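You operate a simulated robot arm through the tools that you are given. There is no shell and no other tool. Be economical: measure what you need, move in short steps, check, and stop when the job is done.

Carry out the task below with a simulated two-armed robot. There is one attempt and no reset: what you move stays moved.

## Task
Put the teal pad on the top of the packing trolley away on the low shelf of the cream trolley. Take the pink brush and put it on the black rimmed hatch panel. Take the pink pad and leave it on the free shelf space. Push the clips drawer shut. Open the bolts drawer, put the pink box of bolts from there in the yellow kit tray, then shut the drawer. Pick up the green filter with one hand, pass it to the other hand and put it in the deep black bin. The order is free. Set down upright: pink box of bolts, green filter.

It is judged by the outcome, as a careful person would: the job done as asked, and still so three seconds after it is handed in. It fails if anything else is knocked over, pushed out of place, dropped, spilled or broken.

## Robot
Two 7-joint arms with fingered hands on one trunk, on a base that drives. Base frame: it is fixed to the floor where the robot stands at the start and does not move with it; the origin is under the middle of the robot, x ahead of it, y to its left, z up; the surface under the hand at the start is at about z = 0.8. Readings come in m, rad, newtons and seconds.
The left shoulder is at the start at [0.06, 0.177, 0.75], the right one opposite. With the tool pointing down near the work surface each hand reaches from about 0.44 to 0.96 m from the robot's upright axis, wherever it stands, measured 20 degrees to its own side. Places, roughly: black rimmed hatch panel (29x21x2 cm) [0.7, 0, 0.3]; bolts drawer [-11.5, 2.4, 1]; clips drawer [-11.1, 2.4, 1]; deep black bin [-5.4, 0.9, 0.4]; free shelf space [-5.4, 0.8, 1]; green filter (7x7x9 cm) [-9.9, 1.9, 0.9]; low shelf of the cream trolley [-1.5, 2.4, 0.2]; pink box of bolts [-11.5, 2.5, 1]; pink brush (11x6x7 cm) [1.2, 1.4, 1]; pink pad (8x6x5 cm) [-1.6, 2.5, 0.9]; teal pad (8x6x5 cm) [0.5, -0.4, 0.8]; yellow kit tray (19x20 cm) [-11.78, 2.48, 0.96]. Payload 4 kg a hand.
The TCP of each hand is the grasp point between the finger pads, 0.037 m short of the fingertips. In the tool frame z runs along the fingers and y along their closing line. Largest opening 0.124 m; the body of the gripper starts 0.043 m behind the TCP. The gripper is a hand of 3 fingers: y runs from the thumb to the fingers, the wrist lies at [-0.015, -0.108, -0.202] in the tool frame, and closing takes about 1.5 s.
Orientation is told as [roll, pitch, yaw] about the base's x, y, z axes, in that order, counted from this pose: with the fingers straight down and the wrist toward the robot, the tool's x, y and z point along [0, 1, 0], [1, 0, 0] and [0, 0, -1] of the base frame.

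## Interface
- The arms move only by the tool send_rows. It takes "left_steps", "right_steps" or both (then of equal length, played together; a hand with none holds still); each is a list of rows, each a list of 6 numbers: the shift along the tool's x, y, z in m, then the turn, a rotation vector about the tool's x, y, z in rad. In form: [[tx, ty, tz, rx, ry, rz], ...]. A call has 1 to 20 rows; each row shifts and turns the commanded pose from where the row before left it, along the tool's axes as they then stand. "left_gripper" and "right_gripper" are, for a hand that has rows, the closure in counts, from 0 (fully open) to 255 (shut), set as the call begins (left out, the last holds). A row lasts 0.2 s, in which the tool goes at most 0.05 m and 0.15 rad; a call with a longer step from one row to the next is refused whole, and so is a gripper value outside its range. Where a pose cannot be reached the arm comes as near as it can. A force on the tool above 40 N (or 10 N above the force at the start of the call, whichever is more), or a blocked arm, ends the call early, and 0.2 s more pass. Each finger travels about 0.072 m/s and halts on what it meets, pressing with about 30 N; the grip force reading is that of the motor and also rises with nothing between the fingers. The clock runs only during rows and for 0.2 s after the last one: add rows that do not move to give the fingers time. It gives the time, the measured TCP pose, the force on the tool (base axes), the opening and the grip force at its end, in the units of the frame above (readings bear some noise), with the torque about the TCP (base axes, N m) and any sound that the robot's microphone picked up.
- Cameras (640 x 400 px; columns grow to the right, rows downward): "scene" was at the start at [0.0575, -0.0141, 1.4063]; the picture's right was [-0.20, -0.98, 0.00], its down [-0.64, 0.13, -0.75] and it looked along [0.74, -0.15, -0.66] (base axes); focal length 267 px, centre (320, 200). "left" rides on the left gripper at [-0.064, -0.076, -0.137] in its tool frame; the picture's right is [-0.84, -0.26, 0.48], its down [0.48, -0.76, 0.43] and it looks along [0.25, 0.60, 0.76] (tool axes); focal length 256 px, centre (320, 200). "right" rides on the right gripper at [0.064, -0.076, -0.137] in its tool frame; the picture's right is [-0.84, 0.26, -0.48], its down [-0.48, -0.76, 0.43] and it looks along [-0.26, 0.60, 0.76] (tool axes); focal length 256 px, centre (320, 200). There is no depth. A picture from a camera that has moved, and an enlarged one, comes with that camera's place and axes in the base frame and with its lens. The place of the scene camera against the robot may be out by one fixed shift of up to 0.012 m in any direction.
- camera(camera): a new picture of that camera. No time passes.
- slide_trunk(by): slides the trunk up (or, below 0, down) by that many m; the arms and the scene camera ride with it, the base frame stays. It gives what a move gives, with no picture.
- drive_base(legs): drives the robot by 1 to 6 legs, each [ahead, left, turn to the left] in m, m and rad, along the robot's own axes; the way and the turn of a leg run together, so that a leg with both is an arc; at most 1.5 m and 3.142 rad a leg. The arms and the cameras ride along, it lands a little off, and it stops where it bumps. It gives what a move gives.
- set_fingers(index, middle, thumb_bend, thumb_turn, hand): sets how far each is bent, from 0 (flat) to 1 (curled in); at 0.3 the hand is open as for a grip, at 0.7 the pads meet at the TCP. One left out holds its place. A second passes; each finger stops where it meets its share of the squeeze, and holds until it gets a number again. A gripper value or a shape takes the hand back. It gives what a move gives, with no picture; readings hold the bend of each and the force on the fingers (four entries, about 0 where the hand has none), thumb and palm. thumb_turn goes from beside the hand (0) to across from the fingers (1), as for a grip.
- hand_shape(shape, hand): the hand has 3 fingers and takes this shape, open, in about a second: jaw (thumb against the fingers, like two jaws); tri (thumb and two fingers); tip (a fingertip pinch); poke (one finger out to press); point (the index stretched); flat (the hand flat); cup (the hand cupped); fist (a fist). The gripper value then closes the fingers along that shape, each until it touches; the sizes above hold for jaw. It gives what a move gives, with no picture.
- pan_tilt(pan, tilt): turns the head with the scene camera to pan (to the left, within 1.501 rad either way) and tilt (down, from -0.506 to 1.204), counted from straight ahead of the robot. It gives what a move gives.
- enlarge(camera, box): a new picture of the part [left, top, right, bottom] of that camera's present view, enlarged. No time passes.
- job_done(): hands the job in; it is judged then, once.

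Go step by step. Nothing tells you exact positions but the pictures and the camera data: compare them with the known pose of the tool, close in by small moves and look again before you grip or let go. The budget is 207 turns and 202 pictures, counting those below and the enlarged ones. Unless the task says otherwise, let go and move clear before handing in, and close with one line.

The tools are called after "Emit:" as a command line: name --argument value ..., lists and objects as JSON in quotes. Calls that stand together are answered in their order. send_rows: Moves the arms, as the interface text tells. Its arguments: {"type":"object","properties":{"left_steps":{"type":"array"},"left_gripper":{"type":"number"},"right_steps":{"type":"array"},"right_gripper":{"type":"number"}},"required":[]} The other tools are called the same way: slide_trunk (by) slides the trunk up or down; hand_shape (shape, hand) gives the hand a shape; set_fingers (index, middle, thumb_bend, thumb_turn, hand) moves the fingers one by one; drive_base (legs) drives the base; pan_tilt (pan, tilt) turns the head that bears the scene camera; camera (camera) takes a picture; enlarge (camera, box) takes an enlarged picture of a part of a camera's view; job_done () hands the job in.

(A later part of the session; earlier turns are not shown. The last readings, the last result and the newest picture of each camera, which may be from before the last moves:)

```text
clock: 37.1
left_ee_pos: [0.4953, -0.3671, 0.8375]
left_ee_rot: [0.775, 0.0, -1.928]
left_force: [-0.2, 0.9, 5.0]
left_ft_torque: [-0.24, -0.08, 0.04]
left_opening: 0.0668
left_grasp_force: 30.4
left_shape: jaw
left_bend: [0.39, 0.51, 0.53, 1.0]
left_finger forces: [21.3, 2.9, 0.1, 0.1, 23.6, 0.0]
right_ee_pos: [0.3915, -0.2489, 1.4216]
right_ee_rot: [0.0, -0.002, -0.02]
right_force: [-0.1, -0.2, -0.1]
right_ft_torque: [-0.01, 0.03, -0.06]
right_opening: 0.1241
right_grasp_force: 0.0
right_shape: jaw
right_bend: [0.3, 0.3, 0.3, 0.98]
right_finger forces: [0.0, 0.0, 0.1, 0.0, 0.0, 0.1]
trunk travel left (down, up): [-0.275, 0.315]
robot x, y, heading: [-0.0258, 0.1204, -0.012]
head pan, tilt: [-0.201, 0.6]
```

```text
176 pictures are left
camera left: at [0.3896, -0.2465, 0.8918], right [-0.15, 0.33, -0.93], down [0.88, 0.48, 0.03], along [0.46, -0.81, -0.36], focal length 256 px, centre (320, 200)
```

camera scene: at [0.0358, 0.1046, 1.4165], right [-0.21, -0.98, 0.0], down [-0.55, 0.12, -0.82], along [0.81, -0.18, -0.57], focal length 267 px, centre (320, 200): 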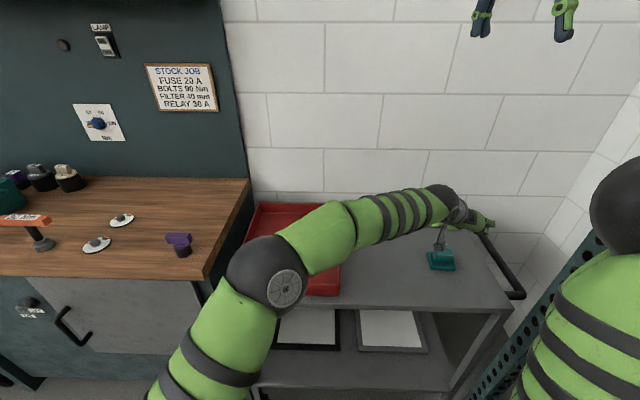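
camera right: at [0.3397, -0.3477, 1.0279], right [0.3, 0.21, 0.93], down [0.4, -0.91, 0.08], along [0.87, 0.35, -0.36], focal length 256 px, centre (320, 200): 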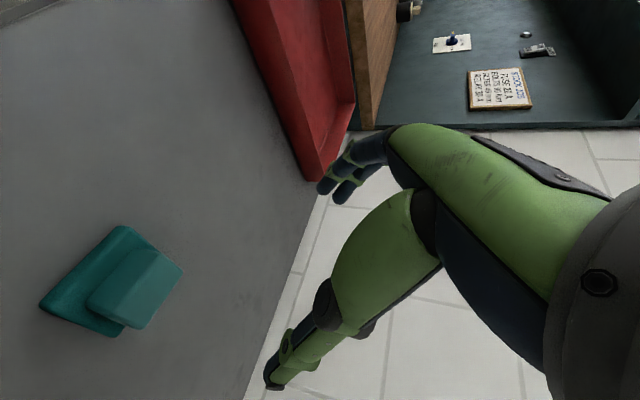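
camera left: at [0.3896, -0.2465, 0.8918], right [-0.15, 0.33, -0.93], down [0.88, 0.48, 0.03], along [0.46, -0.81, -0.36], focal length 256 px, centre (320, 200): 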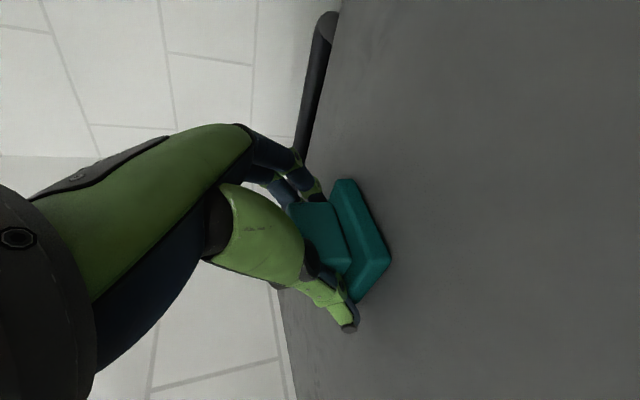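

The pad is held with about 30 N. I lift and look.

Emit:
send_rows --left_steps '[[0.014, 0, -0.014, 0, 0, 0], [0.014, 0, -0.014, 0, 0, 0], [0.021, 0, -0.021, 0, 0, 0], [0.028, 0, -0.028, 0, 0, 0], [0.028, 0, -0.028, 0, 0, 0]]'

Emit:
camera --camera "left"

```text
clock: 38.3
left_ee_pos: [0.4958, -0.3683, 0.9868]
left_ee_rot: [0.775, 0.0, -1.929]
left_force: [0.0, -0.3, -0.7]
left_ft_torque: [-0.02, 0.01, 0.02]
left_opening: 0.0658
left_grasp_force: 30.2
left_shape: jaw
left_bend: [0.39, 0.52, 0.53, 1.0]
left_finger forces: [20.0, 1.7, 0.1, 0.1, 19.3, 0.0]
right_ee_pos: [0.3922, -0.249, 1.4222]
right_ee_rot: [-0.001, -0.001, -0.019]
right_force: [-0.1, 1.3, 0.2]
right_ft_torque: [-0.01, -0.02, 0.0]
right_opening: 0.1239
right_grasp_force: 0.1
right_shape: jaw
right_bend: [0.3, 0.3, 0.3, 0.98]
right_finger forces: [0.0, 0.1, 0.0, 0.1, 0.0, 0.0]
trunk travel left (down, up): [-0.275, 0.315]
robot x, y, heading: [-0.0253, 0.1218, -0.017]
head pan, tilt: [-0.201, 0.6]
```

```text
175 pictures are left
camera left: at [0.3903, -0.2474, 1.0401], right [-0.15, 0.33, -0.93], down [0.87, 0.48, 0.03], along [0.46, -0.81, -0.37], focal length 256 px, centre (320, 200)
```

left: 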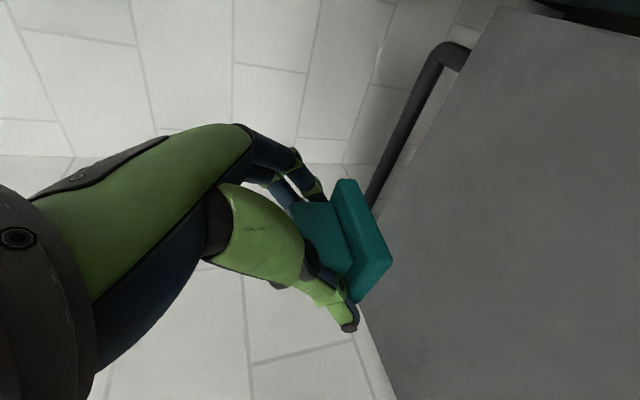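

Held firmly. I pull the left hand back in front of the robot, then back away from the trolley.

Emit:
send_rows --left_steps '[[-0.0078, -0.041, -0.0207, 0, 0, 0], [-0.0078, -0.041, -0.0207, 0, 0, 0], [-0.0078, -0.041, -0.0207, 0, 0, 0], [-0.0078, -0.041, -0.0207, 0, 0, 0], [-0.0078, -0.041, -0.0207, 0, 0, 0], [-0.0078, -0.041, -0.0207, 0, 0, 0], [-0.0078, -0.041, -0.0207, 0, 0, 0], [-0.0078, -0.041, -0.0207, 0, 0, 0], [-0.0078, -0.041, -0.0207, 0, 0, 0], [-0.0078, -0.041, -0.0207, 0, 0, 0], [-0.0078, -0.041, -0.0207, 0, 0, 0]]'

Emit:
drive_base --legs '[[-0.35, 0.1, 0], [0, 0.8, 0]]'

Emit:
pan_tilt --pan 0.3 --tilt 0.45

Emit:
camera --camera "scene"

```text
clock: 40.9
left_ee_pos: [0.4286, 0.1079, 1.0989]
left_ee_rot: [0.795, 0.01, -1.993]
left_force: [-0.6, -0.6, -0.5]
left_ft_torque: [0.04, 0.01, 0.02]
left_opening: 0.0653
left_grasp_force: 30.0
left_shape: jaw
left_bend: [0.39, 0.52, 0.54, 1.0]
left_finger forces: [20.3, 2.0, 0.0, 0.0, 20.0, 0.0]
right_ee_pos: [0.3931, -0.2494, 1.4219]
right_ee_rot: [-0.001, -0.002, -0.016]
right_force: [-0.7, 0.1, 0.3]
right_ft_torque: [0.04, -0.04, 0.02]
right_opening: 0.1241
right_grasp_force: 0.1
right_shape: jaw
right_bend: [0.3, 0.3, 0.3, 0.98]
right_finger forces: [0.0, 0.0, 0.0, 0.0, 0.0, 0.0]
trunk travel left (down, up): [-0.275, 0.315]
robot x, y, heading: [-0.0251, 0.1185, -0.013]
head pan, tilt: [-0.201, 0.6]
stopped in row 11 (left hand): the arm was blocked; the commanded pose is now the measured one
```

```text
clock: 47.3
left_ee_pos: [0.1044, 1.0468, 1.099]
left_ee_rot: [0.797, 0.009, -2.01]
left_force: [0.2, -0.7, 0.7]
left_ft_torque: [0.02, -0.05, 0.02]
left_opening: 0.0655
left_grasp_force: 30.4
left_shape: jaw
left_bend: [0.39, 0.52, 0.54, 1.0]
left_finger forces: [20.3, 1.9, 0.0, 0.0, 20.0, 0.1]
right_ee_pos: [0.0599, 0.6878, 1.4226]
right_ee_rot: [-0.002, -0.001, -0.037]
right_force: [-0.8, -0.3, 1.1]
right_ft_torque: [0.02, 0.02, -0.05]
right_opening: 0.1241
right_grasp_force: 0.1
right_shape: jaw
right_bend: [0.3, 0.3, 0.3, 0.98]
right_finger forces: [0.0, 0.0, 0.0, 0.0, 0.0, 0.0]
trunk travel left (down, up): [-0.275, 0.315]
robot x, y, heading: [-0.3532, 1.0652, -0.038]
head pan, tilt: [-0.201, 0.6]
```

```text
clock: 48.2
left_ee_pos: [0.1033, 1.0447, 1.0991]
left_ee_rot: [0.795, 0.009, -2.01]
left_force: [0.8, 0.1, -0.2]
left_ft_torque: [0.0, 0.01, 0.01]
left_opening: 0.0652
left_grasp_force: 30.2
left_shape: jaw
left_bend: [0.39, 0.52, 0.54, 1.0]
left_finger forces: [20.3, 1.9, 0.0, 0.1, 20.0, 0.1]
right_ee_pos: [0.0595, 0.6872, 1.4219]
right_ee_rot: [-0.001, -0.001, -0.038]
right_force: [-0.4, 0.1, -0.6]
right_ft_torque: [0.02, 0.01, 0.0]
right_opening: 0.1239
right_grasp_force: 0.1
right_shape: jaw
right_bend: [0.3, 0.3, 0.3, 0.98]
right_finger forces: [0.0, 0.1, 0.0, 0.0, 0.1, 0.1]
trunk travel left (down, up): [-0.275, 0.315]
robot x, y, heading: [-0.3485, 1.0634, -0.033]
head pan, tilt: [0.3, 0.45]
```

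```text
174 pictures are left
camera scene: at [-0.2866, 1.0937, 1.43], right [0.26, -0.97, 0.0], down [-0.42, -0.11, -0.9], along [0.87, 0.24, -0.44], focal length 267 px, centre (320, 200)
```

scene: 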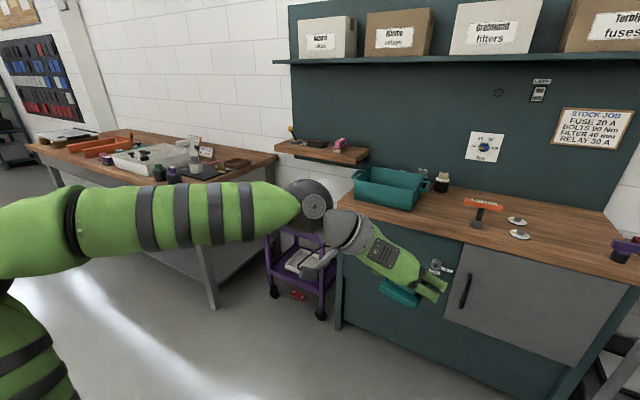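

The brush sits on the small shelf at about (1.21, 1.40, 1.05). I move the left hand aside, lower the right hand a little and drive closer.

Emit:
send_rows --left_steps '[[0, -0.04, 0, 0, 0, 0], [0, -0.04, 0, 0, 0, 0], [0, -0.04, 0, 0, 0, 0], [0, -0.04, 0, 0, 0, 0], [0, -0.04, 0, 0, 0, 0], [0, -0.04, 0, 0, 0, 0]]' --right_steps '[[0, 0.01, 0.02, 0, 0, 0], [0, 0.01, 0.02, 0, 0, 0], [0, 0.01, 0.02, 0, 0, 0], [0, 0.01, 0.02, 0, 0, 0], [0, 0.01, 0.02, 0, 0, 0], [0, 0.01, 0.02, 0, 0, 0]]'

Emit:
drive_base --legs '[[0, 0.5, 0.035], [0.7, 0, 0]]'

Emit:
pan_tilt --pan -0.15 --tilt 0.55

Emit:
camera --camera "scene"

```text
clock: 49.6
left_ee_pos: [0.2084, 1.2592, 1.0994]
left_ee_rot: [0.795, 0.009, -2.011]
left_force: [0.9, 0.3, -0.8]
left_ft_torque: [0.03, 0.01, 0.0]
left_opening: 0.0651
left_grasp_force: 29.9
left_shape: jaw
left_bend: [0.39, 0.52, 0.54, 1.0]
left_finger forces: [20.2, 1.9, 0.0, 0.0, 19.9, 0.0]
right_ee_pos: [0.1191, 0.6867, 1.3022]
right_ee_rot: [-0.002, -0.002, -0.04]
right_force: [0.1, -0.3, -0.1]
right_ft_torque: [0.02, 0.02, 0.02]
right_opening: 0.1241
right_grasp_force: 0.0
right_shape: jaw
right_bend: [0.3, 0.3, 0.3, 0.98]
right_finger forces: [0.0, 0.1, 0.0, 0.0, 0.0, 0.0]
trunk travel left (down, up): [-0.275, 0.315]
robot x, y, heading: [-0.3532, 1.0648, -0.032]
head pan, tilt: [0.3, 0.45]
```

```text
clock: 56.0
left_ee_pos: [0.9141, 1.7827, 1.0998]
left_ee_rot: [0.795, 0.008, -1.973]
left_force: [-0.2, -1.0, -0.5]
left_ft_torque: [0.02, 0.0, -0.01]
left_opening: 0.0653
left_grasp_force: 30.2
left_shape: jaw
left_bend: [0.39, 0.52, 0.54, 1.0]
left_finger forces: [20.1, 2.0, 0.1, 0.0, 19.8, 0.0]
right_ee_pos: [0.8478, 1.205, 1.3034]
right_ee_rot: [0.0, 0.001, 0.001]
right_force: [0.2, 0.4, 0.5]
right_ft_torque: [0.02, 0.02, 0.02]
right_opening: 0.1239
right_grasp_force: 0.1
right_shape: jaw
right_bend: [0.3, 0.3, 0.3, 0.98]
right_finger forces: [0.0, 0.1, 0.0, 0.0, 0.0, 0.0]
trunk travel left (down, up): [-0.275, 0.315]
robot x, y, heading: [0.3665, 1.5674, 0.005]
head pan, tilt: [0.3, 0.45]
```

```text
clock: 56.9
left_ee_pos: [0.9148, 1.7824, 1.0986]
left_ee_rot: [0.795, 0.008, -1.972]
left_force: [-0.5, 0.0, -0.2]
left_ft_torque: [-0.01, -0.01, -0.02]
left_opening: 0.0652
left_grasp_force: 30.5
left_shape: jaw
left_bend: [0.39, 0.52, 0.54, 1.0]
left_finger forces: [20.3, 1.9, 0.0, 0.1, 19.9, 0.1]
right_ee_pos: [0.8478, 1.2049, 1.3038]
right_ee_rot: [-0.002, 0.001, 0.001]
right_force: [0.6, -0.4, -0.2]
right_ft_torque: [0.04, 0.0, 0.02]
right_opening: 0.1237
right_grasp_force: 0.1
right_shape: jaw
right_bend: [0.3, 0.3, 0.3, 0.98]
right_finger forces: [0.0, 0.1, 0.0, 0.1, 0.0, 0.0]
trunk travel left (down, up): [-0.275, 0.315]
robot x, y, heading: [0.3643, 1.5703, 0.004]
head pan, tilt: [-0.15, 0.55]
```

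```text
173 pictures are left
camera scene: at [0.4282, 1.5557, 1.421], right [-0.14, -0.99, 0.0], down [-0.52, 0.07, -0.85], along [0.84, -0.12, -0.52], focal length 267 px, centre (320, 200)
```

scene: 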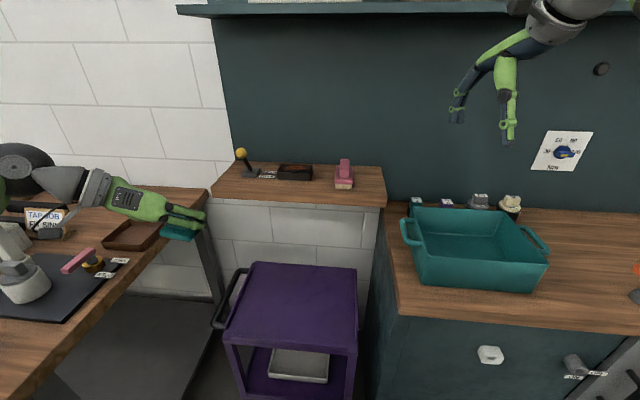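

The brush stands on the shelf, long side pointing away from me. I zoom in for its pose.

Emit:
enlarge --camera "scene" --box '[224, 140, 400, 250]'

Emit:
camera --camera "right"

```text
3.64 times, centred on (312, 195) of scene
camera zoom: at [0.4282, 1.5557, 1.421], right [-0.14, -0.99, 0.0], down [-0.52, 0.07, -0.85], along [0.84, -0.12, -0.52], focal length 970 px, centre (349, 218)
```

zoom: 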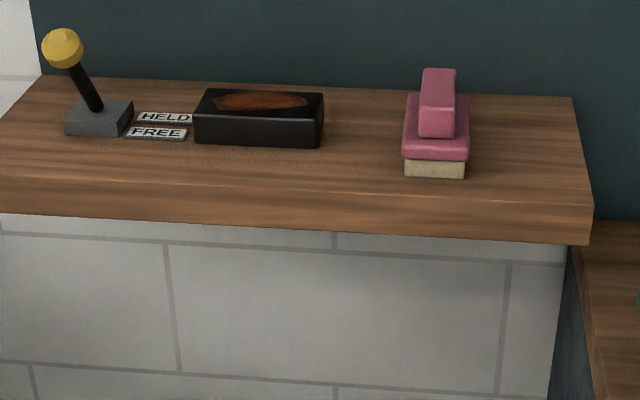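

```text
171 pictures are left
camera right: at [0.7721, 1.2691, 1.4393], right [0.26, -0.84, 0.48], down [-0.76, -0.48, -0.43], along [0.6, -0.26, -0.76], focal length 256 px, centre (320, 200)
```

right: 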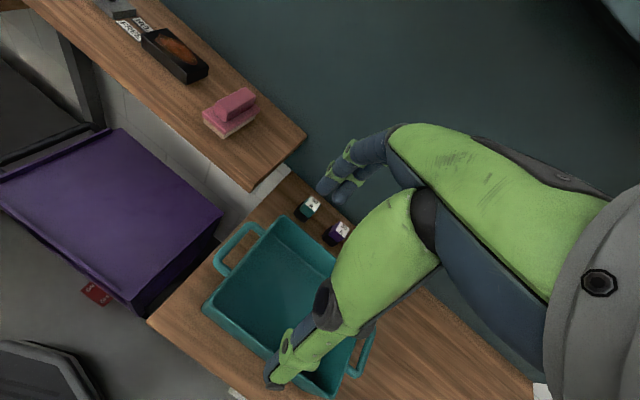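

Two views put the brush centre at about (1.188, 1.368), top about 1.08, turned -0.22 rad. I raise the trunk and shape the right hand for a tilted side grip.

Emit:
slide_trunk --by 0.12

Emit:
send_rows --right_steps '[[0, 0, 0, 0, 0, -0.135], [0, 0, 0, 0, 0, -0.135], [0, 0, 0, 0, 0, -0.135], [0, 0, 0, 0, 0, -0.135], [0, 0, 0, 0, 0, -0.135], [0, 0, 0, 0, 0, -0.135], [0, 0, 0, 0, 0, -0.135], [0, 0, 0, 0, 0, -0.135], [0, 0, 0, 0, 0, -0.135], [0, 0, 0, 0, 0, -0.135], [0, 0, 0, 0, -0.131, 0], [0, 0, 0, 0, -0.131, 0], [0, 0, 0, 0, -0.131, 0], [0, 0, 0, 0, -0.131, 0], [0, 0, 0, 0, -0.131, 0], [0, 0, 0, 0, -0.131, 0]]'

Emit:
camera --camera "scene"

```text
clock: 58.4
left_ee_pos: [0.9126, 1.7829, 1.2188]
left_ee_rot: [0.796, 0.009, -1.971]
left_force: [-0.3, -1.8, -0.1]
left_ft_torque: [-0.02, 0.0, 0.0]
left_opening: 0.0648
left_grasp_force: 29.3
left_shape: jaw
left_bend: [0.39, 0.52, 0.54, 1.0]
left_finger forces: [20.2, 2.0, 0.1, 0.0, 19.8, 0.0]
right_ee_pos: [0.8486, 1.2047, 1.4229]
right_ee_rot: [-0.003, 0.001, 0.002]
right_force: [0.5, -0.2, 0.5]
right_ft_torque: [0.02, -0.01, -0.03]
right_opening: 0.1239
right_grasp_force: 0.0
right_shape: jaw
right_bend: [0.3, 0.3, 0.3, 0.98]
right_finger forces: [0.0, 0.0, 0.1, 0.0, 0.0, 0.0]
trunk travel left (down, up): [-0.395, 0.195]
robot x, y, heading: [0.3637, 1.5655, 0.004]
head pan, tilt: [-0.15, 0.55]
```

```text
clock: 61.8
left_ee_pos: [0.914, 1.7816, 1.2199]
left_ee_rot: [0.794, 0.008, -1.973]
left_force: [0.8, -0.6, -0.8]
left_ft_torque: [0.03, 0.02, -0.01]
left_opening: 0.065
left_grasp_force: 30.1
left_shape: jaw
left_bend: [0.39, 0.52, 0.54, 1.0]
left_finger forces: [20.2, 1.9, 0.0, 0.0, 19.9, 0.1]
right_ee_pos: [0.851, 1.2093, 1.4177]
right_ee_rot: [-0.776, 0.008, 1.242]
right_force: [-0.3, -0.4, -0.1]
right_ft_torque: [0.02, 0.0, 0.02]
right_opening: 0.1241
right_grasp_force: 0.2
right_shape: jaw
right_bend: [0.3, 0.3, 0.3, 0.98]
right_finger forces: [0.1, 0.0, 0.1, 0.0, 0.0, 0.1]
right hand out of reach, approached as far as the arm can: row 10
trunk travel left (down, up): [-0.395, 0.195]
robot x, y, heading: [0.364, 1.5706, 0.007]
head pan, tilt: [-0.15, 0.55]
```

```text
170 pictures are left
camera scene: at [0.4277, 1.5555, 1.541], right [-0.14, -0.99, 0.0], down [-0.52, 0.08, -0.85], along [0.84, -0.12, -0.52], focal length 267 px, centre (320, 200)
```

scene: 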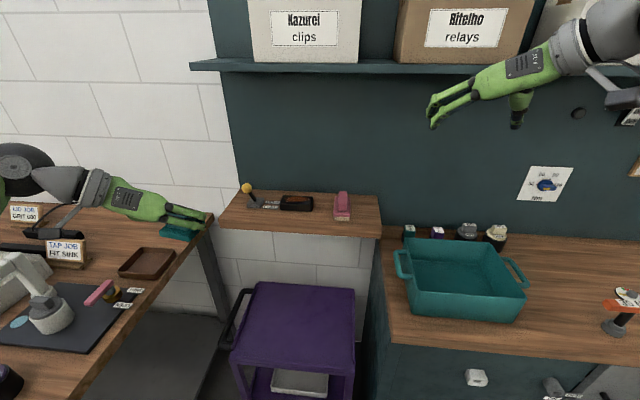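

I correct the yaw and go to a hover over the brush.

Emit:
send_rows --right_steps '[[0, 0, 0, -0.078, 0, -0.078], [-0.004, 0.0229, 0.0376, 0, 0, 0], [-0.004, 0.0229, 0.0376, 0, 0, 0], [-0.004, 0.0229, 0.0376, 0, 0, 0], [-0.004, 0.0229, 0.0376, 0, 0, 0], [-0.004, 0.0229, 0.0376, 0, 0, 0], [-0.004, 0.0229, 0.0376, 0, 0, 0], [-0.004, 0.0229, 0.0376, 0, 0, 0], [-0.004, 0.0229, 0.0376, 0, 0, 0], [-0.004, 0.0229, 0.0376, 0, 0, 0], [-0.004, 0.0229, 0.0376, 0, 0, 0]]'

Emit:
camera --camera "right"

Emit:
enlarge --camera "scene" --box '[224, 120, 464, 270]'

```text
clock: 64.2
left_ee_pos: [0.9157, 1.7803, 1.2186]
left_ee_rot: [0.795, 0.008, -1.972]
left_force: [0.4, -0.5, -0.4]
left_ft_torque: [-0.01, 0.02, 0.02]
left_opening: 0.065
left_grasp_force: 30.1
left_shape: jaw
left_bend: [0.39, 0.52, 0.54, 1.0]
left_finger forces: [20.3, 1.9, 0.1, 0.0, 20.0, 0.0]
right_ee_pos: [1.1855, 1.3685, 1.177]
right_ee_rot: [-0.774, 0.009, 1.352]
right_force: [0.9, 0.1, 0.0]
right_ft_torque: [0.01, 0.02, 0.02]
right_opening: 0.1242
right_grasp_force: 0.0
right_shape: jaw
right_bend: [0.3, 0.3, 0.3, 0.98]
right_finger forces: [0.0, 0.0, 0.0, 0.0, 0.1, 0.1]
trunk travel left (down, up): [-0.395, 0.195]
robot x, y, heading: [0.3638, 1.5635, 0.008]
head pan, tilt: [-0.15, 0.55]
```

```text
169 pictures are left
camera right: at [1.0318, 1.3266, 1.2312], right [0.31, 0.2, 0.93], down [0.47, -0.88, 0.03], along [0.83, 0.42, -0.37], focal length 256 px, centre (320, 200)
```

right: 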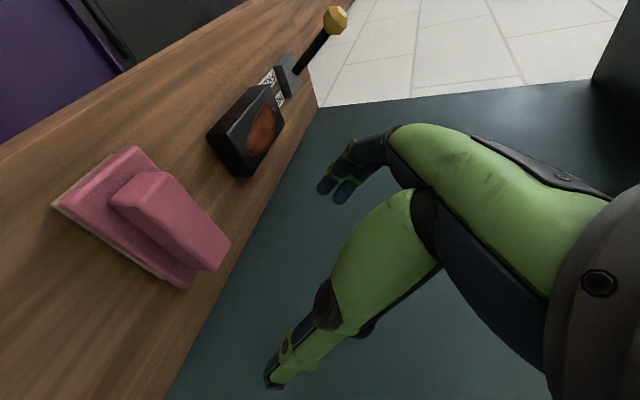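

```text
2.67 times, centred on (344, 195) of scene
camera zoom: at [0.4291, 1.5557, 1.5409], right [-0.14, -0.99, 0.0], down [-0.52, 0.08, -0.85], along [0.84, -0.12, -0.52], focal length 711 px, centre (256, 213)
```

zoom: 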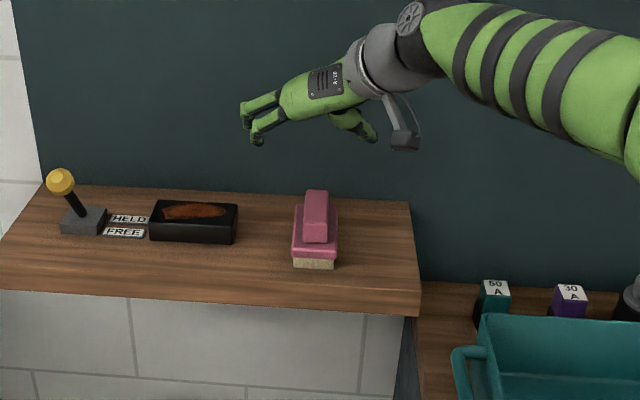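

Position confirmed within a centimetre. I descend onto the brush in two stages.

Emit:
send_rows --right_steps '[[0.0147, 0, 0.0129, 0, 0, 0], [0.0147, 0, 0.0129, 0, 0, 0], [0.0147, 0, 0.0129, 0, 0, 0], [0.0147, 0, 0.0129, 0, 0, 0], [0.012, 0, 0.011, 0, 0, 0]]'

Emit:
camera --camera "right"

Emit:
enlarge --camera "scene" --box '[224, 120, 464, 270]'

```text
clock: 65.4
left_ee_pos: [0.914, 1.7821, 1.2189]
left_ee_rot: [0.798, 0.009, -1.973]
left_force: [-0.1, -0.2, -0.1]
left_ft_torque: [0.0, 0.03, 0.0]
left_opening: 0.0651
left_grasp_force: 30.0
left_shape: jaw
left_bend: [0.39, 0.52, 0.54, 1.0]
left_finger forces: [20.2, 1.8, 0.1, 0.0, 20.0, 0.0]
right_ee_pos: [1.1786, 1.3683, 1.0807]
right_ee_rot: [-0.774, 0.008, 1.355]
right_force: [0.0, 0.1, -0.1]
right_ft_torque: [-0.01, 0.03, 0.03]
right_opening: 0.1238
right_grasp_force: 0.1
right_shape: jaw
right_bend: [0.3, 0.3, 0.3, 0.98]
right_finger forces: [0.1, 0.0, 0.1, 0.0, 0.1, 0.0]
trunk travel left (down, up): [-0.395, 0.195]
robot x, y, heading: [0.3634, 1.5653, 0.01]
head pan, tilt: [-0.15, 0.55]
```

```text
167 pictures are left
camera right: at [1.0244, 1.3249, 1.1336], right [0.31, 0.2, 0.93], down [0.47, -0.88, 0.03], along [0.83, 0.43, -0.37], focal length 256 px, centre (320, 200)
```

right: 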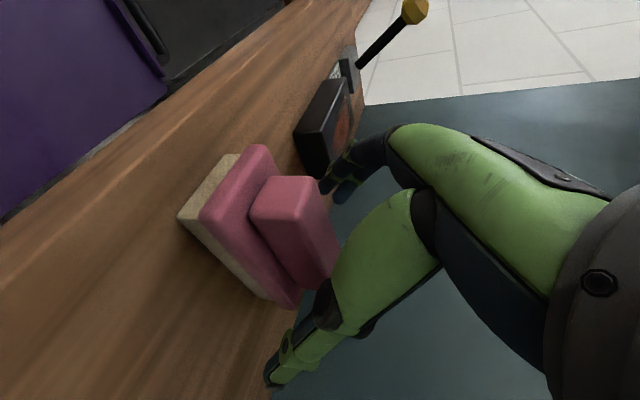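

```text
2.67 times, centred on (344, 195) of scene
camera zoom: at [0.4283, 1.5555, 1.541], right [-0.14, -0.99, 0.0], down [-0.52, 0.08, -0.85], along [0.84, -0.12, -0.52], focal length 711 px, centre (256, 213)
```

zoom: 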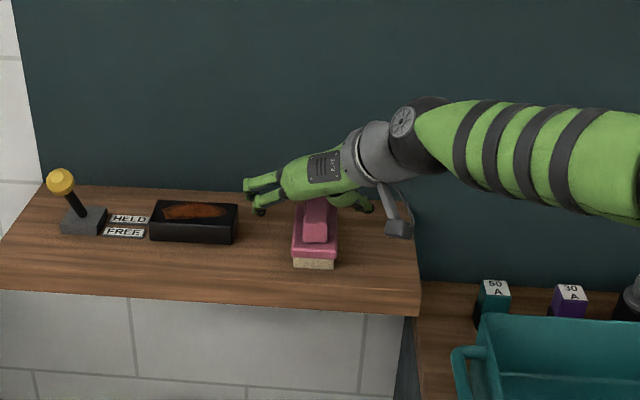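

The fingers straddle the brush. I go 18 mm lower and close.

Emit:
send_rows --right_steps '[[0.0065, 0, 0.0065, 0, 0, 0], [0.006, 0, 0.006, 0, 0, 0]]'

Emit:
send_rows --right_steps '[[0, 0, 0, 0, 0, 0], [0, 0, 0, 0, 0, 0], [0, 0, 0, 0, 0, 0], [0, 0, 0, 0, 0, 0], [0, 0, 0, 0, 0, 0], [0, 0, 0, 0, 0, 0], [0, 0, 0, 0, 0, 0], [0, 0, 0, 0, 0, 0]]' --right_gripper 255

Emit:
camera --camera "right"

```text
clock: 66.0
left_ee_pos: [0.914, 1.7817, 1.2188]
left_ee_rot: [0.795, 0.009, -1.972]
left_force: [0.3, 0.4, -0.9]
left_ft_torque: [0.01, 0.04, 0.0]
left_opening: 0.0654
left_grasp_force: 30.2
left_shape: jaw
left_bend: [0.39, 0.52, 0.54, 1.0]
left_finger forces: [20.2, 1.9, 0.1, 0.0, 20.0, 0.0]
right_ee_pos: [1.1777, 1.3678, 1.0622]
right_ee_rot: [-0.775, 0.01, 1.351]
right_force: [-0.1, 0.0, 0.5]
right_ft_torque: [0.0, 0.0, -0.01]
right_opening: 0.1242
right_grasp_force: 0.1
right_shape: jaw
right_bend: [0.3, 0.3, 0.3, 0.98]
right_finger forces: [0.1, 0.0, 0.0, 0.0, 0.0, 0.0]
trunk travel left (down, up): [-0.395, 0.195]
robot x, y, heading: [0.3637, 1.5674, 0.008]
head pan, tilt: [-0.15, 0.55]
```

```text
clock: 67.8
left_ee_pos: [0.9132, 1.781, 1.2186]
left_ee_rot: [0.797, 0.008, -1.973]
left_force: [-0.4, 0.1, -0.6]
left_ft_torque: [-0.01, -0.02, 0.0]
left_opening: 0.0654
left_grasp_force: 29.7
left_shape: jaw
left_bend: [0.39, 0.52, 0.54, 1.0]
left_finger forces: [20.2, 1.8, 0.0, 0.0, 20.0, 0.0]
right_ee_pos: [1.1777, 1.3686, 1.0624]
right_ee_rot: [-0.773, 0.009, 1.353]
right_force: [1.1, -1.6, 3.7]
right_ft_torque: [-0.18, 0.0, -0.07]
right_opening: 0.0696
right_grasp_force: 29.9
right_shape: jaw
right_bend: [0.48, 0.51, 0.5, 1.0]
right_finger forces: [16.3, 10.7, 0.0, 0.0, 27.4, 0.0]
trunk travel left (down, up): [-0.395, 0.195]
robot x, y, heading: [0.3645, 1.5658, 0.01]
head pan, tilt: [-0.15, 0.55]
```

```text
165 pictures are left
camera right: at [1.0242, 1.3247, 1.1162], right [0.31, 0.2, 0.93], down [0.47, -0.88, 0.03], along [0.83, 0.43, -0.37], focal length 256 px, centre (320, 200)
```

right: 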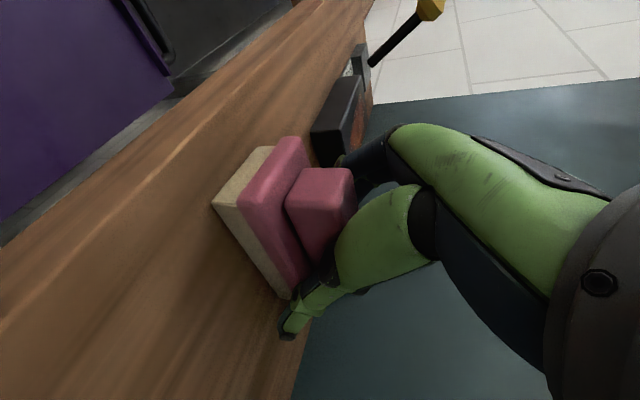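

Gripped. I lift it, then check the hold.

Emit:
send_rows --right_steps '[[-0.01, 0, -0.01, 0, 0, 0], [-0.015, 0, -0.015, 0, 0, 0], [-0.02, 0, -0.02, 0, 0, 0], [-0.02, 0, -0.02, 0, 0, 0], [-0.02, 0, -0.02, 0, 0, 0]]'

Emit:
camera --camera "right"

Emit:
camera --camera "left"

```text
clock: 69.0
left_ee_pos: [0.9134, 1.7815, 1.2187]
left_ee_rot: [0.795, 0.009, -1.973]
left_force: [0.9, 0.5, -0.4]
left_ft_torque: [0.05, 0.01, 0.02]
left_opening: 0.0653
left_grasp_force: 29.7
left_shape: jaw
left_bend: [0.39, 0.52, 0.54, 1.0]
left_finger forces: [20.1, 2.0, 0.1, 0.0, 20.0, 0.1]
right_ee_pos: [1.1809, 1.371, 1.1835]
right_ee_rot: [-0.775, 0.01, 1.352]
right_force: [-0.6, -0.1, -1.5]
right_ft_torque: [-0.02, -0.04, -0.03]
right_opening: 0.0693
right_grasp_force: 30.1
right_shape: jaw
right_bend: [0.48, 0.51, 0.51, 0.99]
right_finger forces: [17.5, 9.1, 0.0, 0.0, 25.9, 0.1]
trunk travel left (down, up): [-0.395, 0.195]
robot x, y, heading: [0.3644, 1.5637, 0.004]
head pan, tilt: [-0.15, 0.55]
```

```text
164 pictures are left
camera right: at [1.0268, 1.3285, 1.237], right [0.31, 0.2, 0.93], down [0.47, -0.88, 0.03], along [0.83, 0.43, -0.37], focal length 256 px, centre (320, 200)
```

right: 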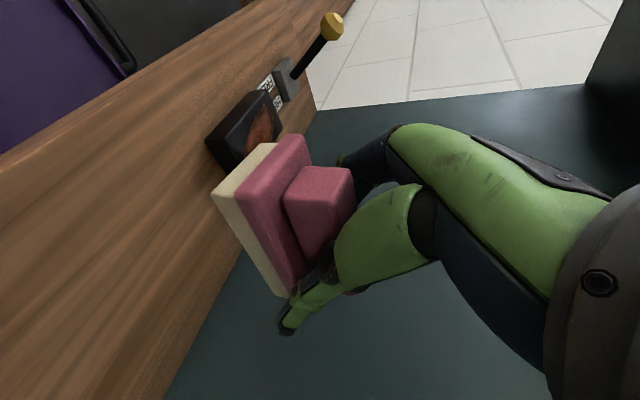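

```text
163 pictures are left
camera left: at [0.812, 1.9065, 1.2693], right [-0.12, 0.34, -0.93], down [0.89, 0.45, 0.05], along [0.43, -0.83, -0.36], focal length 256 px, centre (320, 200)
```

left: 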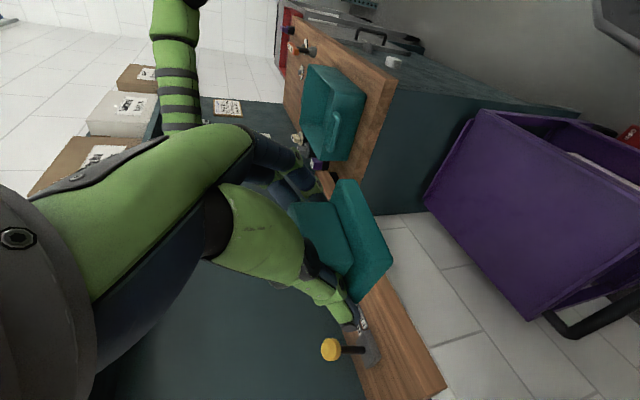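

Both items are held well. I back away from the shelf, tuck the right hand and raise the left hand for the coming trunk drop.

Emit:
drive_base --legs '[[-0.75, 0, 0]]'

Emit:
send_rows --right_steps '[[0.025, 0, -0.025, 0, 0, 0], [0.025, 0, -0.025, 0, 0, 0], [0.025, 0, -0.025, 0, 0, 0], [0.025, 0, -0.025, 0, 0, 0], [0.025, 0, -0.025, 0, 0, 0], [0.025, 0, -0.025, 0, 0, 0], [0.025, 0, -0.025, 0, 0, 0]]' --left_steps '[[0.01, 0, -0.03, 0, 0, 0], [0.01, 0, -0.03, 0, 0, 0], [0.01, 0, -0.03, 0, 0, 0], [0.01, 0, -0.03, 0, 0, 0], [0.01, 0, -0.03, 0, 0, 0], [0.01, 0, -0.03, 0, 0, 0], [0.01, 0, -0.03, 0, 0, 0]]'

Emit:
drive_base --legs '[[0, -1.34, 0]]'

Emit:
pan_tilt --pan -0.2 --tilt 0.7

Emit:
camera --camera "scene"

```text
clock: 73.2
left_ee_pos: [0.1438, 1.7799, 1.2195]
left_ee_rot: [0.797, 0.009, -1.958]
left_force: [0.6, 1.0, -0.7]
left_ft_torque: [0.02, -0.01, -0.01]
left_opening: 0.065
left_grasp_force: 30.0
left_shape: jaw
left_bend: [0.39, 0.52, 0.54, 1.0]
left_finger forces: [20.1, 1.9, 0.0, 0.0, 19.9, 0.0]
right_ee_pos: [0.4153, 1.3738, 1.1833]
right_ee_rot: [-0.775, 0.007, 1.367]
right_force: [-0.1, -0.6, -0.4]
right_ft_torque: [-0.02, 0.01, 0.03]
right_opening: 0.0692
right_grasp_force: 29.8
right_shape: jaw
right_bend: [0.48, 0.51, 0.51, 0.99]
right_finger forces: [17.6, 9.0, 0.0, 0.1, 25.8, 0.1]
trunk travel left (down, up): [-0.395, 0.195]
robot x, y, heading: [-0.4046, 1.5548, 0.021]
head pan, tilt: [-0.15, 0.55]
```

```text
clock: 74.8
left_ee_pos: [0.0497, 1.8191, 1.4189]
left_ee_rot: [0.795, 0.01, -1.958]
left_force: [-0.4, -0.4, -0.1]
left_ft_torque: [0.03, 0.01, -0.01]
left_opening: 0.065
left_grasp_force: 29.9
left_shape: jaw
left_bend: [0.39, 0.52, 0.54, 1.0]
left_finger forces: [20.3, 1.9, 0.0, 0.0, 20.0, 0.0]
right_ee_pos: [0.1753, 1.4252, 1.1856]
right_ee_rot: [-0.775, 0.008, 1.366]
right_force: [0.1, 0.5, -0.9]
right_ft_torque: [0.01, -0.04, -0.01]
right_opening: 0.0692
right_grasp_force: 29.8
right_shape: jaw
right_bend: [0.48, 0.51, 0.51, 0.99]
right_finger forces: [17.4, 9.4, 0.0, 0.0, 25.7, 0.1]
trunk travel left (down, up): [-0.395, 0.195]
robot x, y, heading: [-0.4016, 1.5576, 0.017]
head pan, tilt: [-0.15, 0.55]
```

```text
clock: 81.3
left_ee_pos: [0.069, 0.5032, 1.4175]
left_ee_rot: [0.797, 0.009, -1.976]
left_force: [0.5, -1.2, 0.5]
left_ft_torque: [-0.02, 0.03, -0.01]
left_opening: 0.0653
left_grasp_force: 29.6
left_shape: jaw
left_bend: [0.39, 0.52, 0.54, 1.0]
left_finger forces: [20.4, 1.9, 0.1, 0.0, 20.0, 0.0]
right_ee_pos: [0.1862, 0.107, 1.1858]
right_ee_rot: [-0.775, 0.01, 1.348]
right_force: [-0.2, 0.4, -1.5]
right_ft_torque: [0.02, -0.03, -0.01]
right_opening: 0.0692
right_grasp_force: 29.6
right_shape: jaw
right_bend: [0.48, 0.51, 0.51, 0.99]
right_finger forces: [17.5, 9.5, 0.1, 0.1, 25.8, 0.0]
trunk travel left (down, up): [-0.395, 0.195]
robot x, y, heading: [-0.3844, 0.2517, -0.0]
head pan, tilt: [-0.15, 0.55]
```

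```text
clock: 82.0
left_ee_pos: [0.0691, 0.5042, 1.4186]
left_ee_rot: [0.795, 0.008, -1.976]
left_force: [0.5, 0.0, -0.1]
left_ft_torque: [0.0, -0.01, 0.02]
left_opening: 0.065
left_grasp_force: 29.7
left_shape: jaw
left_bend: [0.39, 0.52, 0.54, 1.0]
left_finger forces: [20.3, 1.9, 0.1, 0.0, 20.0, 0.0]
right_ee_pos: [0.1867, 0.1076, 1.1851]
right_ee_rot: [-0.773, 0.008, 1.35]
right_force: [-0.3, 0.5, -2.1]
right_ft_torque: [-0.01, 0.0, -0.03]
right_opening: 0.0692
right_grasp_force: 30.0
right_shape: jaw
right_bend: [0.48, 0.51, 0.51, 0.99]
right_finger forces: [17.5, 9.5, 0.0, 0.0, 25.7, 0.0]
trunk travel left (down, up): [-0.395, 0.195]
robot x, y, heading: [-0.3885, 0.2484, -0.0]
head pan, tilt: [-0.201, 0.7]
```

```text
162 pictures are left
camera scene: at [-0.3311, 0.2354, 1.5279], right [-0.2, -0.98, 0.0], down [-0.63, 0.13, -0.77], along [0.75, -0.15, -0.64], focal length 267 px, centre (320, 200)
```

scene: 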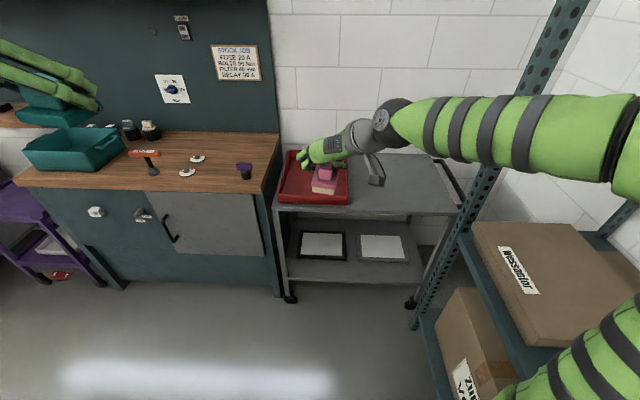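

Both panels on the lower shelf are in view; the left one has the black rim. I lower the trunk fully and look at it again.

Emit:
enlarge --camera "scene" --box '[260, 190, 440, 310]'

Emit:
slide_trunk --by -0.385

Emit:
camera --camera "scene"

```text
3.33 times, centred on (350, 250) of scene
camera zoom: at [-0.3311, 0.2354, 1.5279], right [-0.2, -0.98, 0.0], down [-0.63, 0.13, -0.77], along [0.75, -0.15, -0.64], focal length 889 px, centre (220, 33)
```

zoom: 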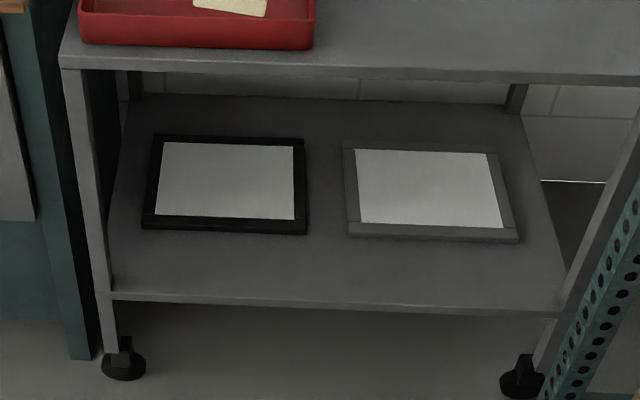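

```text
clock: 85.7
left_ee_pos: [0.069, 0.504, 1.0338]
left_ee_rot: [0.795, 0.007, -1.976]
left_force: [0.0, 0.2, -0.2]
left_ft_torque: [0.03, 0.01, 0.02]
left_opening: 0.065
left_grasp_force: 30.0
left_shape: jaw
left_bend: [0.39, 0.52, 0.54, 1.0]
left_finger forces: [20.4, 1.9, 0.0, 0.1, 20.1, 0.1]
right_ee_pos: [0.1859, 0.1077, 0.8019]
right_ee_rot: [-0.775, 0.009, 1.348]
right_force: [-0.1, 0.5, 0.2]
right_ft_torque: [0.01, -0.03, -0.04]
right_opening: 0.0693
right_grasp_force: 29.8
right_shape: jaw
right_bend: [0.48, 0.51, 0.51, 0.99]
right_finger forces: [17.7, 9.4, 0.1, 0.0, 25.7, 0.0]
trunk travel left (down, up): [-0.01, 0.58]
robot x, y, heading: [-0.3896, 0.2493, 0.005]
head pan, tilt: [-0.201, 0.7]
```

```text
160 pictures are left
camera scene: at [-0.3312, 0.2354, 1.1429], right [-0.2, -0.98, 0.0], down [-0.63, 0.13, -0.76], along [0.75, -0.15, -0.64], focal length 267 px, centre (320, 200)
```

scene: 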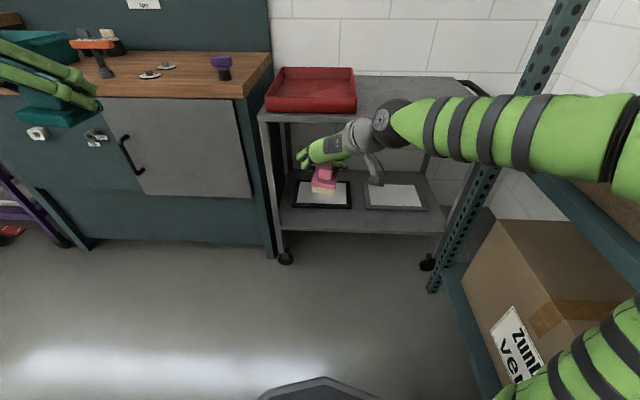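

The panel centre is at about (0.693, 0.018), top near z 0.31. I lower the right hand in front of the trolley.

Emit:
send_rows --right_steps '[[0.0334, 0, 0.0334, 0, 0, 0], [0.0334, 0, 0.0334, 0, 0, 0], [0.0334, 0, 0.0334, 0, 0, 0], [0.0334, 0, 0.0334, 0, 0, 0], [0.0334, 0, 0.0334, 0, 0, 0], [0.0334, 0, 0.0334, 0, 0, 0], [0.0334, 0, 0.0334, 0, 0, 0]]'

Emit:
camera --camera "scene"

```text
clock: 87.3
left_ee_pos: [0.0669, 0.5033, 1.0325]
left_ee_rot: [0.797, 0.008, -1.975]
left_force: [-0.3, -0.6, 0.0]
left_ft_torque: [0.0, -0.03, 0.02]
left_opening: 0.0653
left_grasp_force: 30.1
left_shape: jaw
left_bend: [0.39, 0.52, 0.54, 1.0]
left_finger forces: [20.3, 1.9, 0.1, 0.0, 20.1, 0.0]
right_ee_pos: [0.1821, 0.104, 0.4704]
right_ee_rot: [-0.775, 0.009, 1.349]
right_force: [0.0, -0.2, -0.5]
right_ft_torque: [-0.02, -0.02, 0.0]
right_opening: 0.0693
right_grasp_force: 30.2
right_shape: jaw
right_bend: [0.48, 0.51, 0.51, 0.99]
right_finger forces: [18.2, 9.7, 0.0, 0.0, 25.3, 0.0]
trunk travel left (down, up): [-0.01, 0.58]
robot x, y, heading: [-0.3879, 0.251, -0.002]
head pan, tilt: [-0.201, 0.7]
```

```text
159 pictures are left
camera scene: at [-0.3315, 0.2354, 1.1429], right [-0.2, -0.98, 0.0], down [-0.63, 0.13, -0.77], along [0.75, -0.15, -0.64], focal length 267 px, centre (320, 200)
```

scene: 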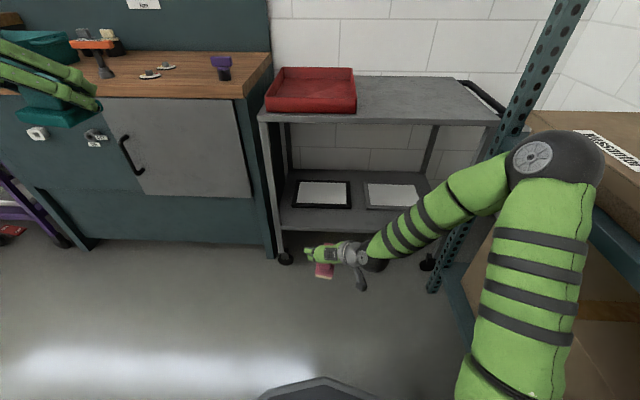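

The elbow must stay clear of the upright at about (0.25, -0.42). I drive forward with a small shift left and check.

Emit:
drive_base --legs '[[0.28, 0.07, 0]]'

Emit:
camera --camera "scene"

Emit:
camera --camera "right"

```text
clock: 89.3
left_ee_pos: [0.3479, 0.5764, 1.0329]
left_ee_rot: [0.795, 0.008, -1.97]
left_force: [-0.1, -0.6, -0.7]
left_ft_torque: [-0.02, -0.03, 0.02]
left_opening: 0.0649
left_grasp_force: 30.0
left_shape: jaw
left_bend: [0.39, 0.52, 0.54, 1.0]
left_finger forces: [20.2, 2.1, 0.0, 0.0, 20.1, 0.1]
right_ee_pos: [0.4634, 0.1776, 0.4717]
right_ee_rot: [-0.776, 0.009, 1.356]
right_force: [-0.1, 0.8, -1.0]
right_ft_torque: [0.02, -0.01, 0.0]
right_opening: 0.0693
right_grasp_force: 30.0
right_shape: jaw
right_bend: [0.48, 0.51, 0.51, 0.99]
right_finger forces: [18.4, 9.7, 0.0, 0.0, 25.3, 0.0]
trunk travel left (down, up): [-0.01, 0.58]
robot x, y, heading: [-0.1119, 0.3174, 0.006]
head pan, tilt: [-0.201, 0.7]
```

```text
158 pictures are left
camera scene: at [-0.0504, 0.3062, 1.1428], right [-0.19, -0.98, 0.0], down [-0.63, 0.12, -0.76], along [0.75, -0.15, -0.64], focal length 267 px, centre (320, 200)
```

scene: 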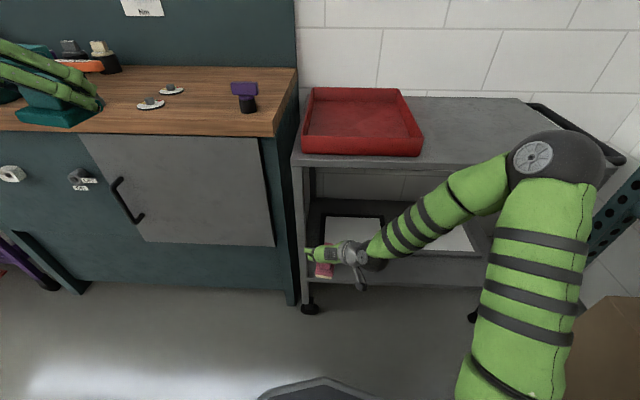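

```text
157 pictures are left
camera right: at [0.3095, 0.1337, 0.5251], right [0.31, 0.2, 0.93], down [0.47, -0.88, 0.03], along [0.83, 0.43, -0.37], focal length 256 px, centre (320, 200)
```

right: 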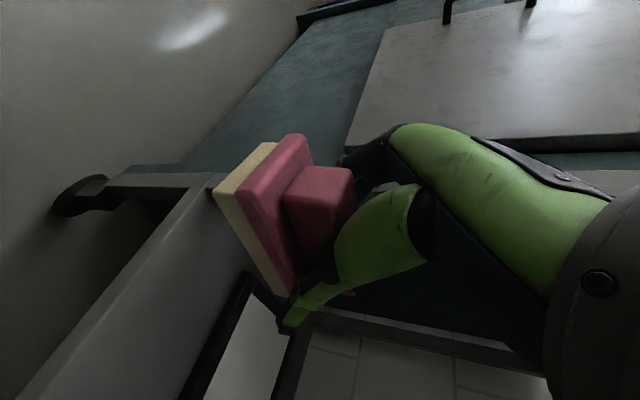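

The fingers are close to the trolley's left leg, so I move the hand right first, in part, and check the elbow.

Emit:
send_rows --right_steps '[[-0.0062, -0.039, 0.0062, 0, 0, 0], [-0.0062, -0.039, 0.0062, 0, 0, 0], [-0.0062, -0.039, 0.0062, 0, 0, 0]]'

Emit:
camera --camera "scene"

```text
clock: 90.1
left_ee_pos: [0.3484, 0.576, 1.033]
left_ee_rot: [0.796, 0.008, -1.969]
left_force: [1.0, 0.9, -0.5]
left_ft_torque: [-0.04, 0.01, -0.03]
left_opening: 0.065
left_grasp_force: 29.7
left_shape: jaw
left_bend: [0.39, 0.52, 0.54, 1.0]
left_finger forces: [20.4, 1.9, 0.0, 0.0, 20.1, 0.0]
right_ee_pos: [0.4635, 0.0582, 0.4713]
right_ee_rot: [-0.775, 0.01, 1.354]
right_force: [-0.4, 0.1, -1.3]
right_ft_torque: [0.0, 0.01, -0.02]
right_opening: 0.0691
right_grasp_force: 30.0
right_shape: jaw
right_bend: [0.48, 0.51, 0.51, 0.99]
right_finger forces: [18.6, 9.4, 0.0, 0.0, 25.2, 0.0]
trunk travel left (down, up): [-0.01, 0.58]
robot x, y, heading: [-0.1097, 0.3202, 0.002]
head pan, tilt: [-0.201, 0.7]
```

```text
156 pictures are left
camera scene: at [-0.0502, 0.3064, 1.1428], right [-0.19, -0.98, 0.0], down [-0.63, 0.12, -0.76], along [0.75, -0.15, -0.64], focal length 267 px, centre (320, 200)
```

scene: 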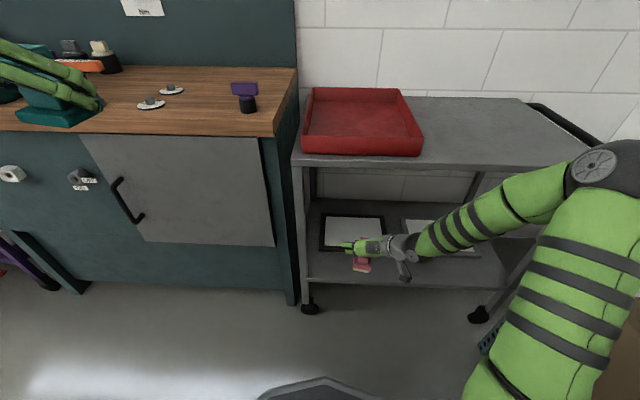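

To keep the forearm flat under the trolley top I back off a little and reach with a straighter arm at lower height.

Emit:
drive_base --legs '[[-0.13, 0, 0]]'

Emit:
send_rows --right_steps '[[0.0255, 0, 0.0255, 0, 0, 0], [0.0255, 0, 0.0255, 0, 0, 0], [-0.0276, -0.001, 0.0276, 0, 0, 0], [-0.0276, -0.001, 0.0276, 0, 0, 0], [-0.0276, -0.001, 0.0276, 0, 0, 0], [-0.0276, -0.001, 0.0276, 0, 0, 0]]'

Emit:
camera --camera "scene"

```text
clock: 91.4
left_ee_pos: [0.2164, 0.5751, 1.032]
left_ee_rot: [0.796, 0.008, -1.968]
left_force: [0.3, 0.4, -0.3]
left_ft_torque: [0.0, -0.04, -0.02]
left_opening: 0.065
left_grasp_force: 30.5
left_shape: jaw
left_bend: [0.39, 0.52, 0.54, 1.0]
left_finger forces: [20.3, 2.0, 0.0, 0.0, 20.0, 0.1]
right_ee_pos: [0.332, 0.0585, 0.4716]
right_ee_rot: [-0.776, 0.007, 1.357]
right_force: [-0.8, 1.1, -1.8]
right_ft_torque: [0.02, -0.03, -0.02]
right_opening: 0.069
right_grasp_force: 29.9
right_shape: jaw
right_bend: [0.48, 0.51, 0.51, 0.99]
right_finger forces: [18.4, 9.4, 0.0, 0.0, 25.2, 0.0]
trunk travel left (down, up): [-0.01, 0.58]
robot x, y, heading: [-0.2407, 0.3163, 0.005]
head pan, tilt: [-0.201, 0.7]
```

```text
clock: 92.8
left_ee_pos: [0.2167, 0.5755, 1.0328]
left_ee_rot: [0.796, 0.009, -1.968]
left_force: [0.5, 0.4, -0.7]
left_ft_torque: [-0.05, -0.02, -0.01]
left_opening: 0.0651
left_grasp_force: 29.8
left_shape: jaw
left_bend: [0.39, 0.52, 0.54, 1.0]
left_finger forces: [20.4, 1.9, 0.0, 0.0, 20.1, 0.0]
right_ee_pos: [0.4861, 0.0218, 0.3979]
right_ee_rot: [-0.773, 0.008, 1.355]
right_force: [-0.5, -0.4, -1.9]
right_ft_torque: [-0.05, 0.01, 0.01]
right_opening: 0.0691
right_grasp_force: 29.9
right_shape: jaw
right_bend: [0.48, 0.51, 0.51, 0.99]
right_finger forces: [18.9, 9.3, 0.1, 0.0, 24.9, 0.0]
trunk travel left (down, up): [-0.01, 0.58]
robot x, y, heading: [-0.2401, 0.3188, 0.004]
head pan, tilt: [-0.201, 0.7]
```

```text
155 pictures are left
camera scene: at [-0.1816, 0.3053, 1.1428], right [-0.19, -0.98, 0.0], down [-0.63, 0.12, -0.76], along [0.75, -0.15, -0.64], focal length 267 px, centre (320, 200)
```

scene: 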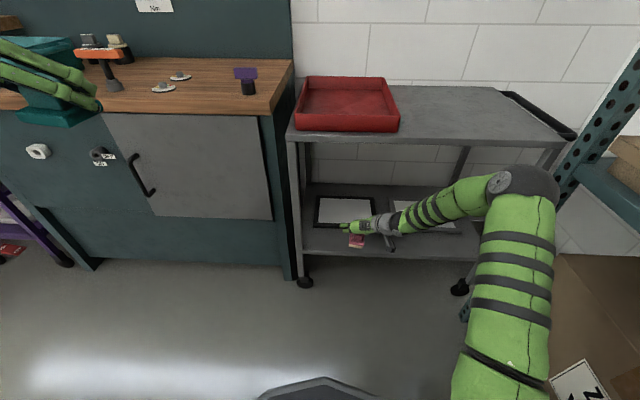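

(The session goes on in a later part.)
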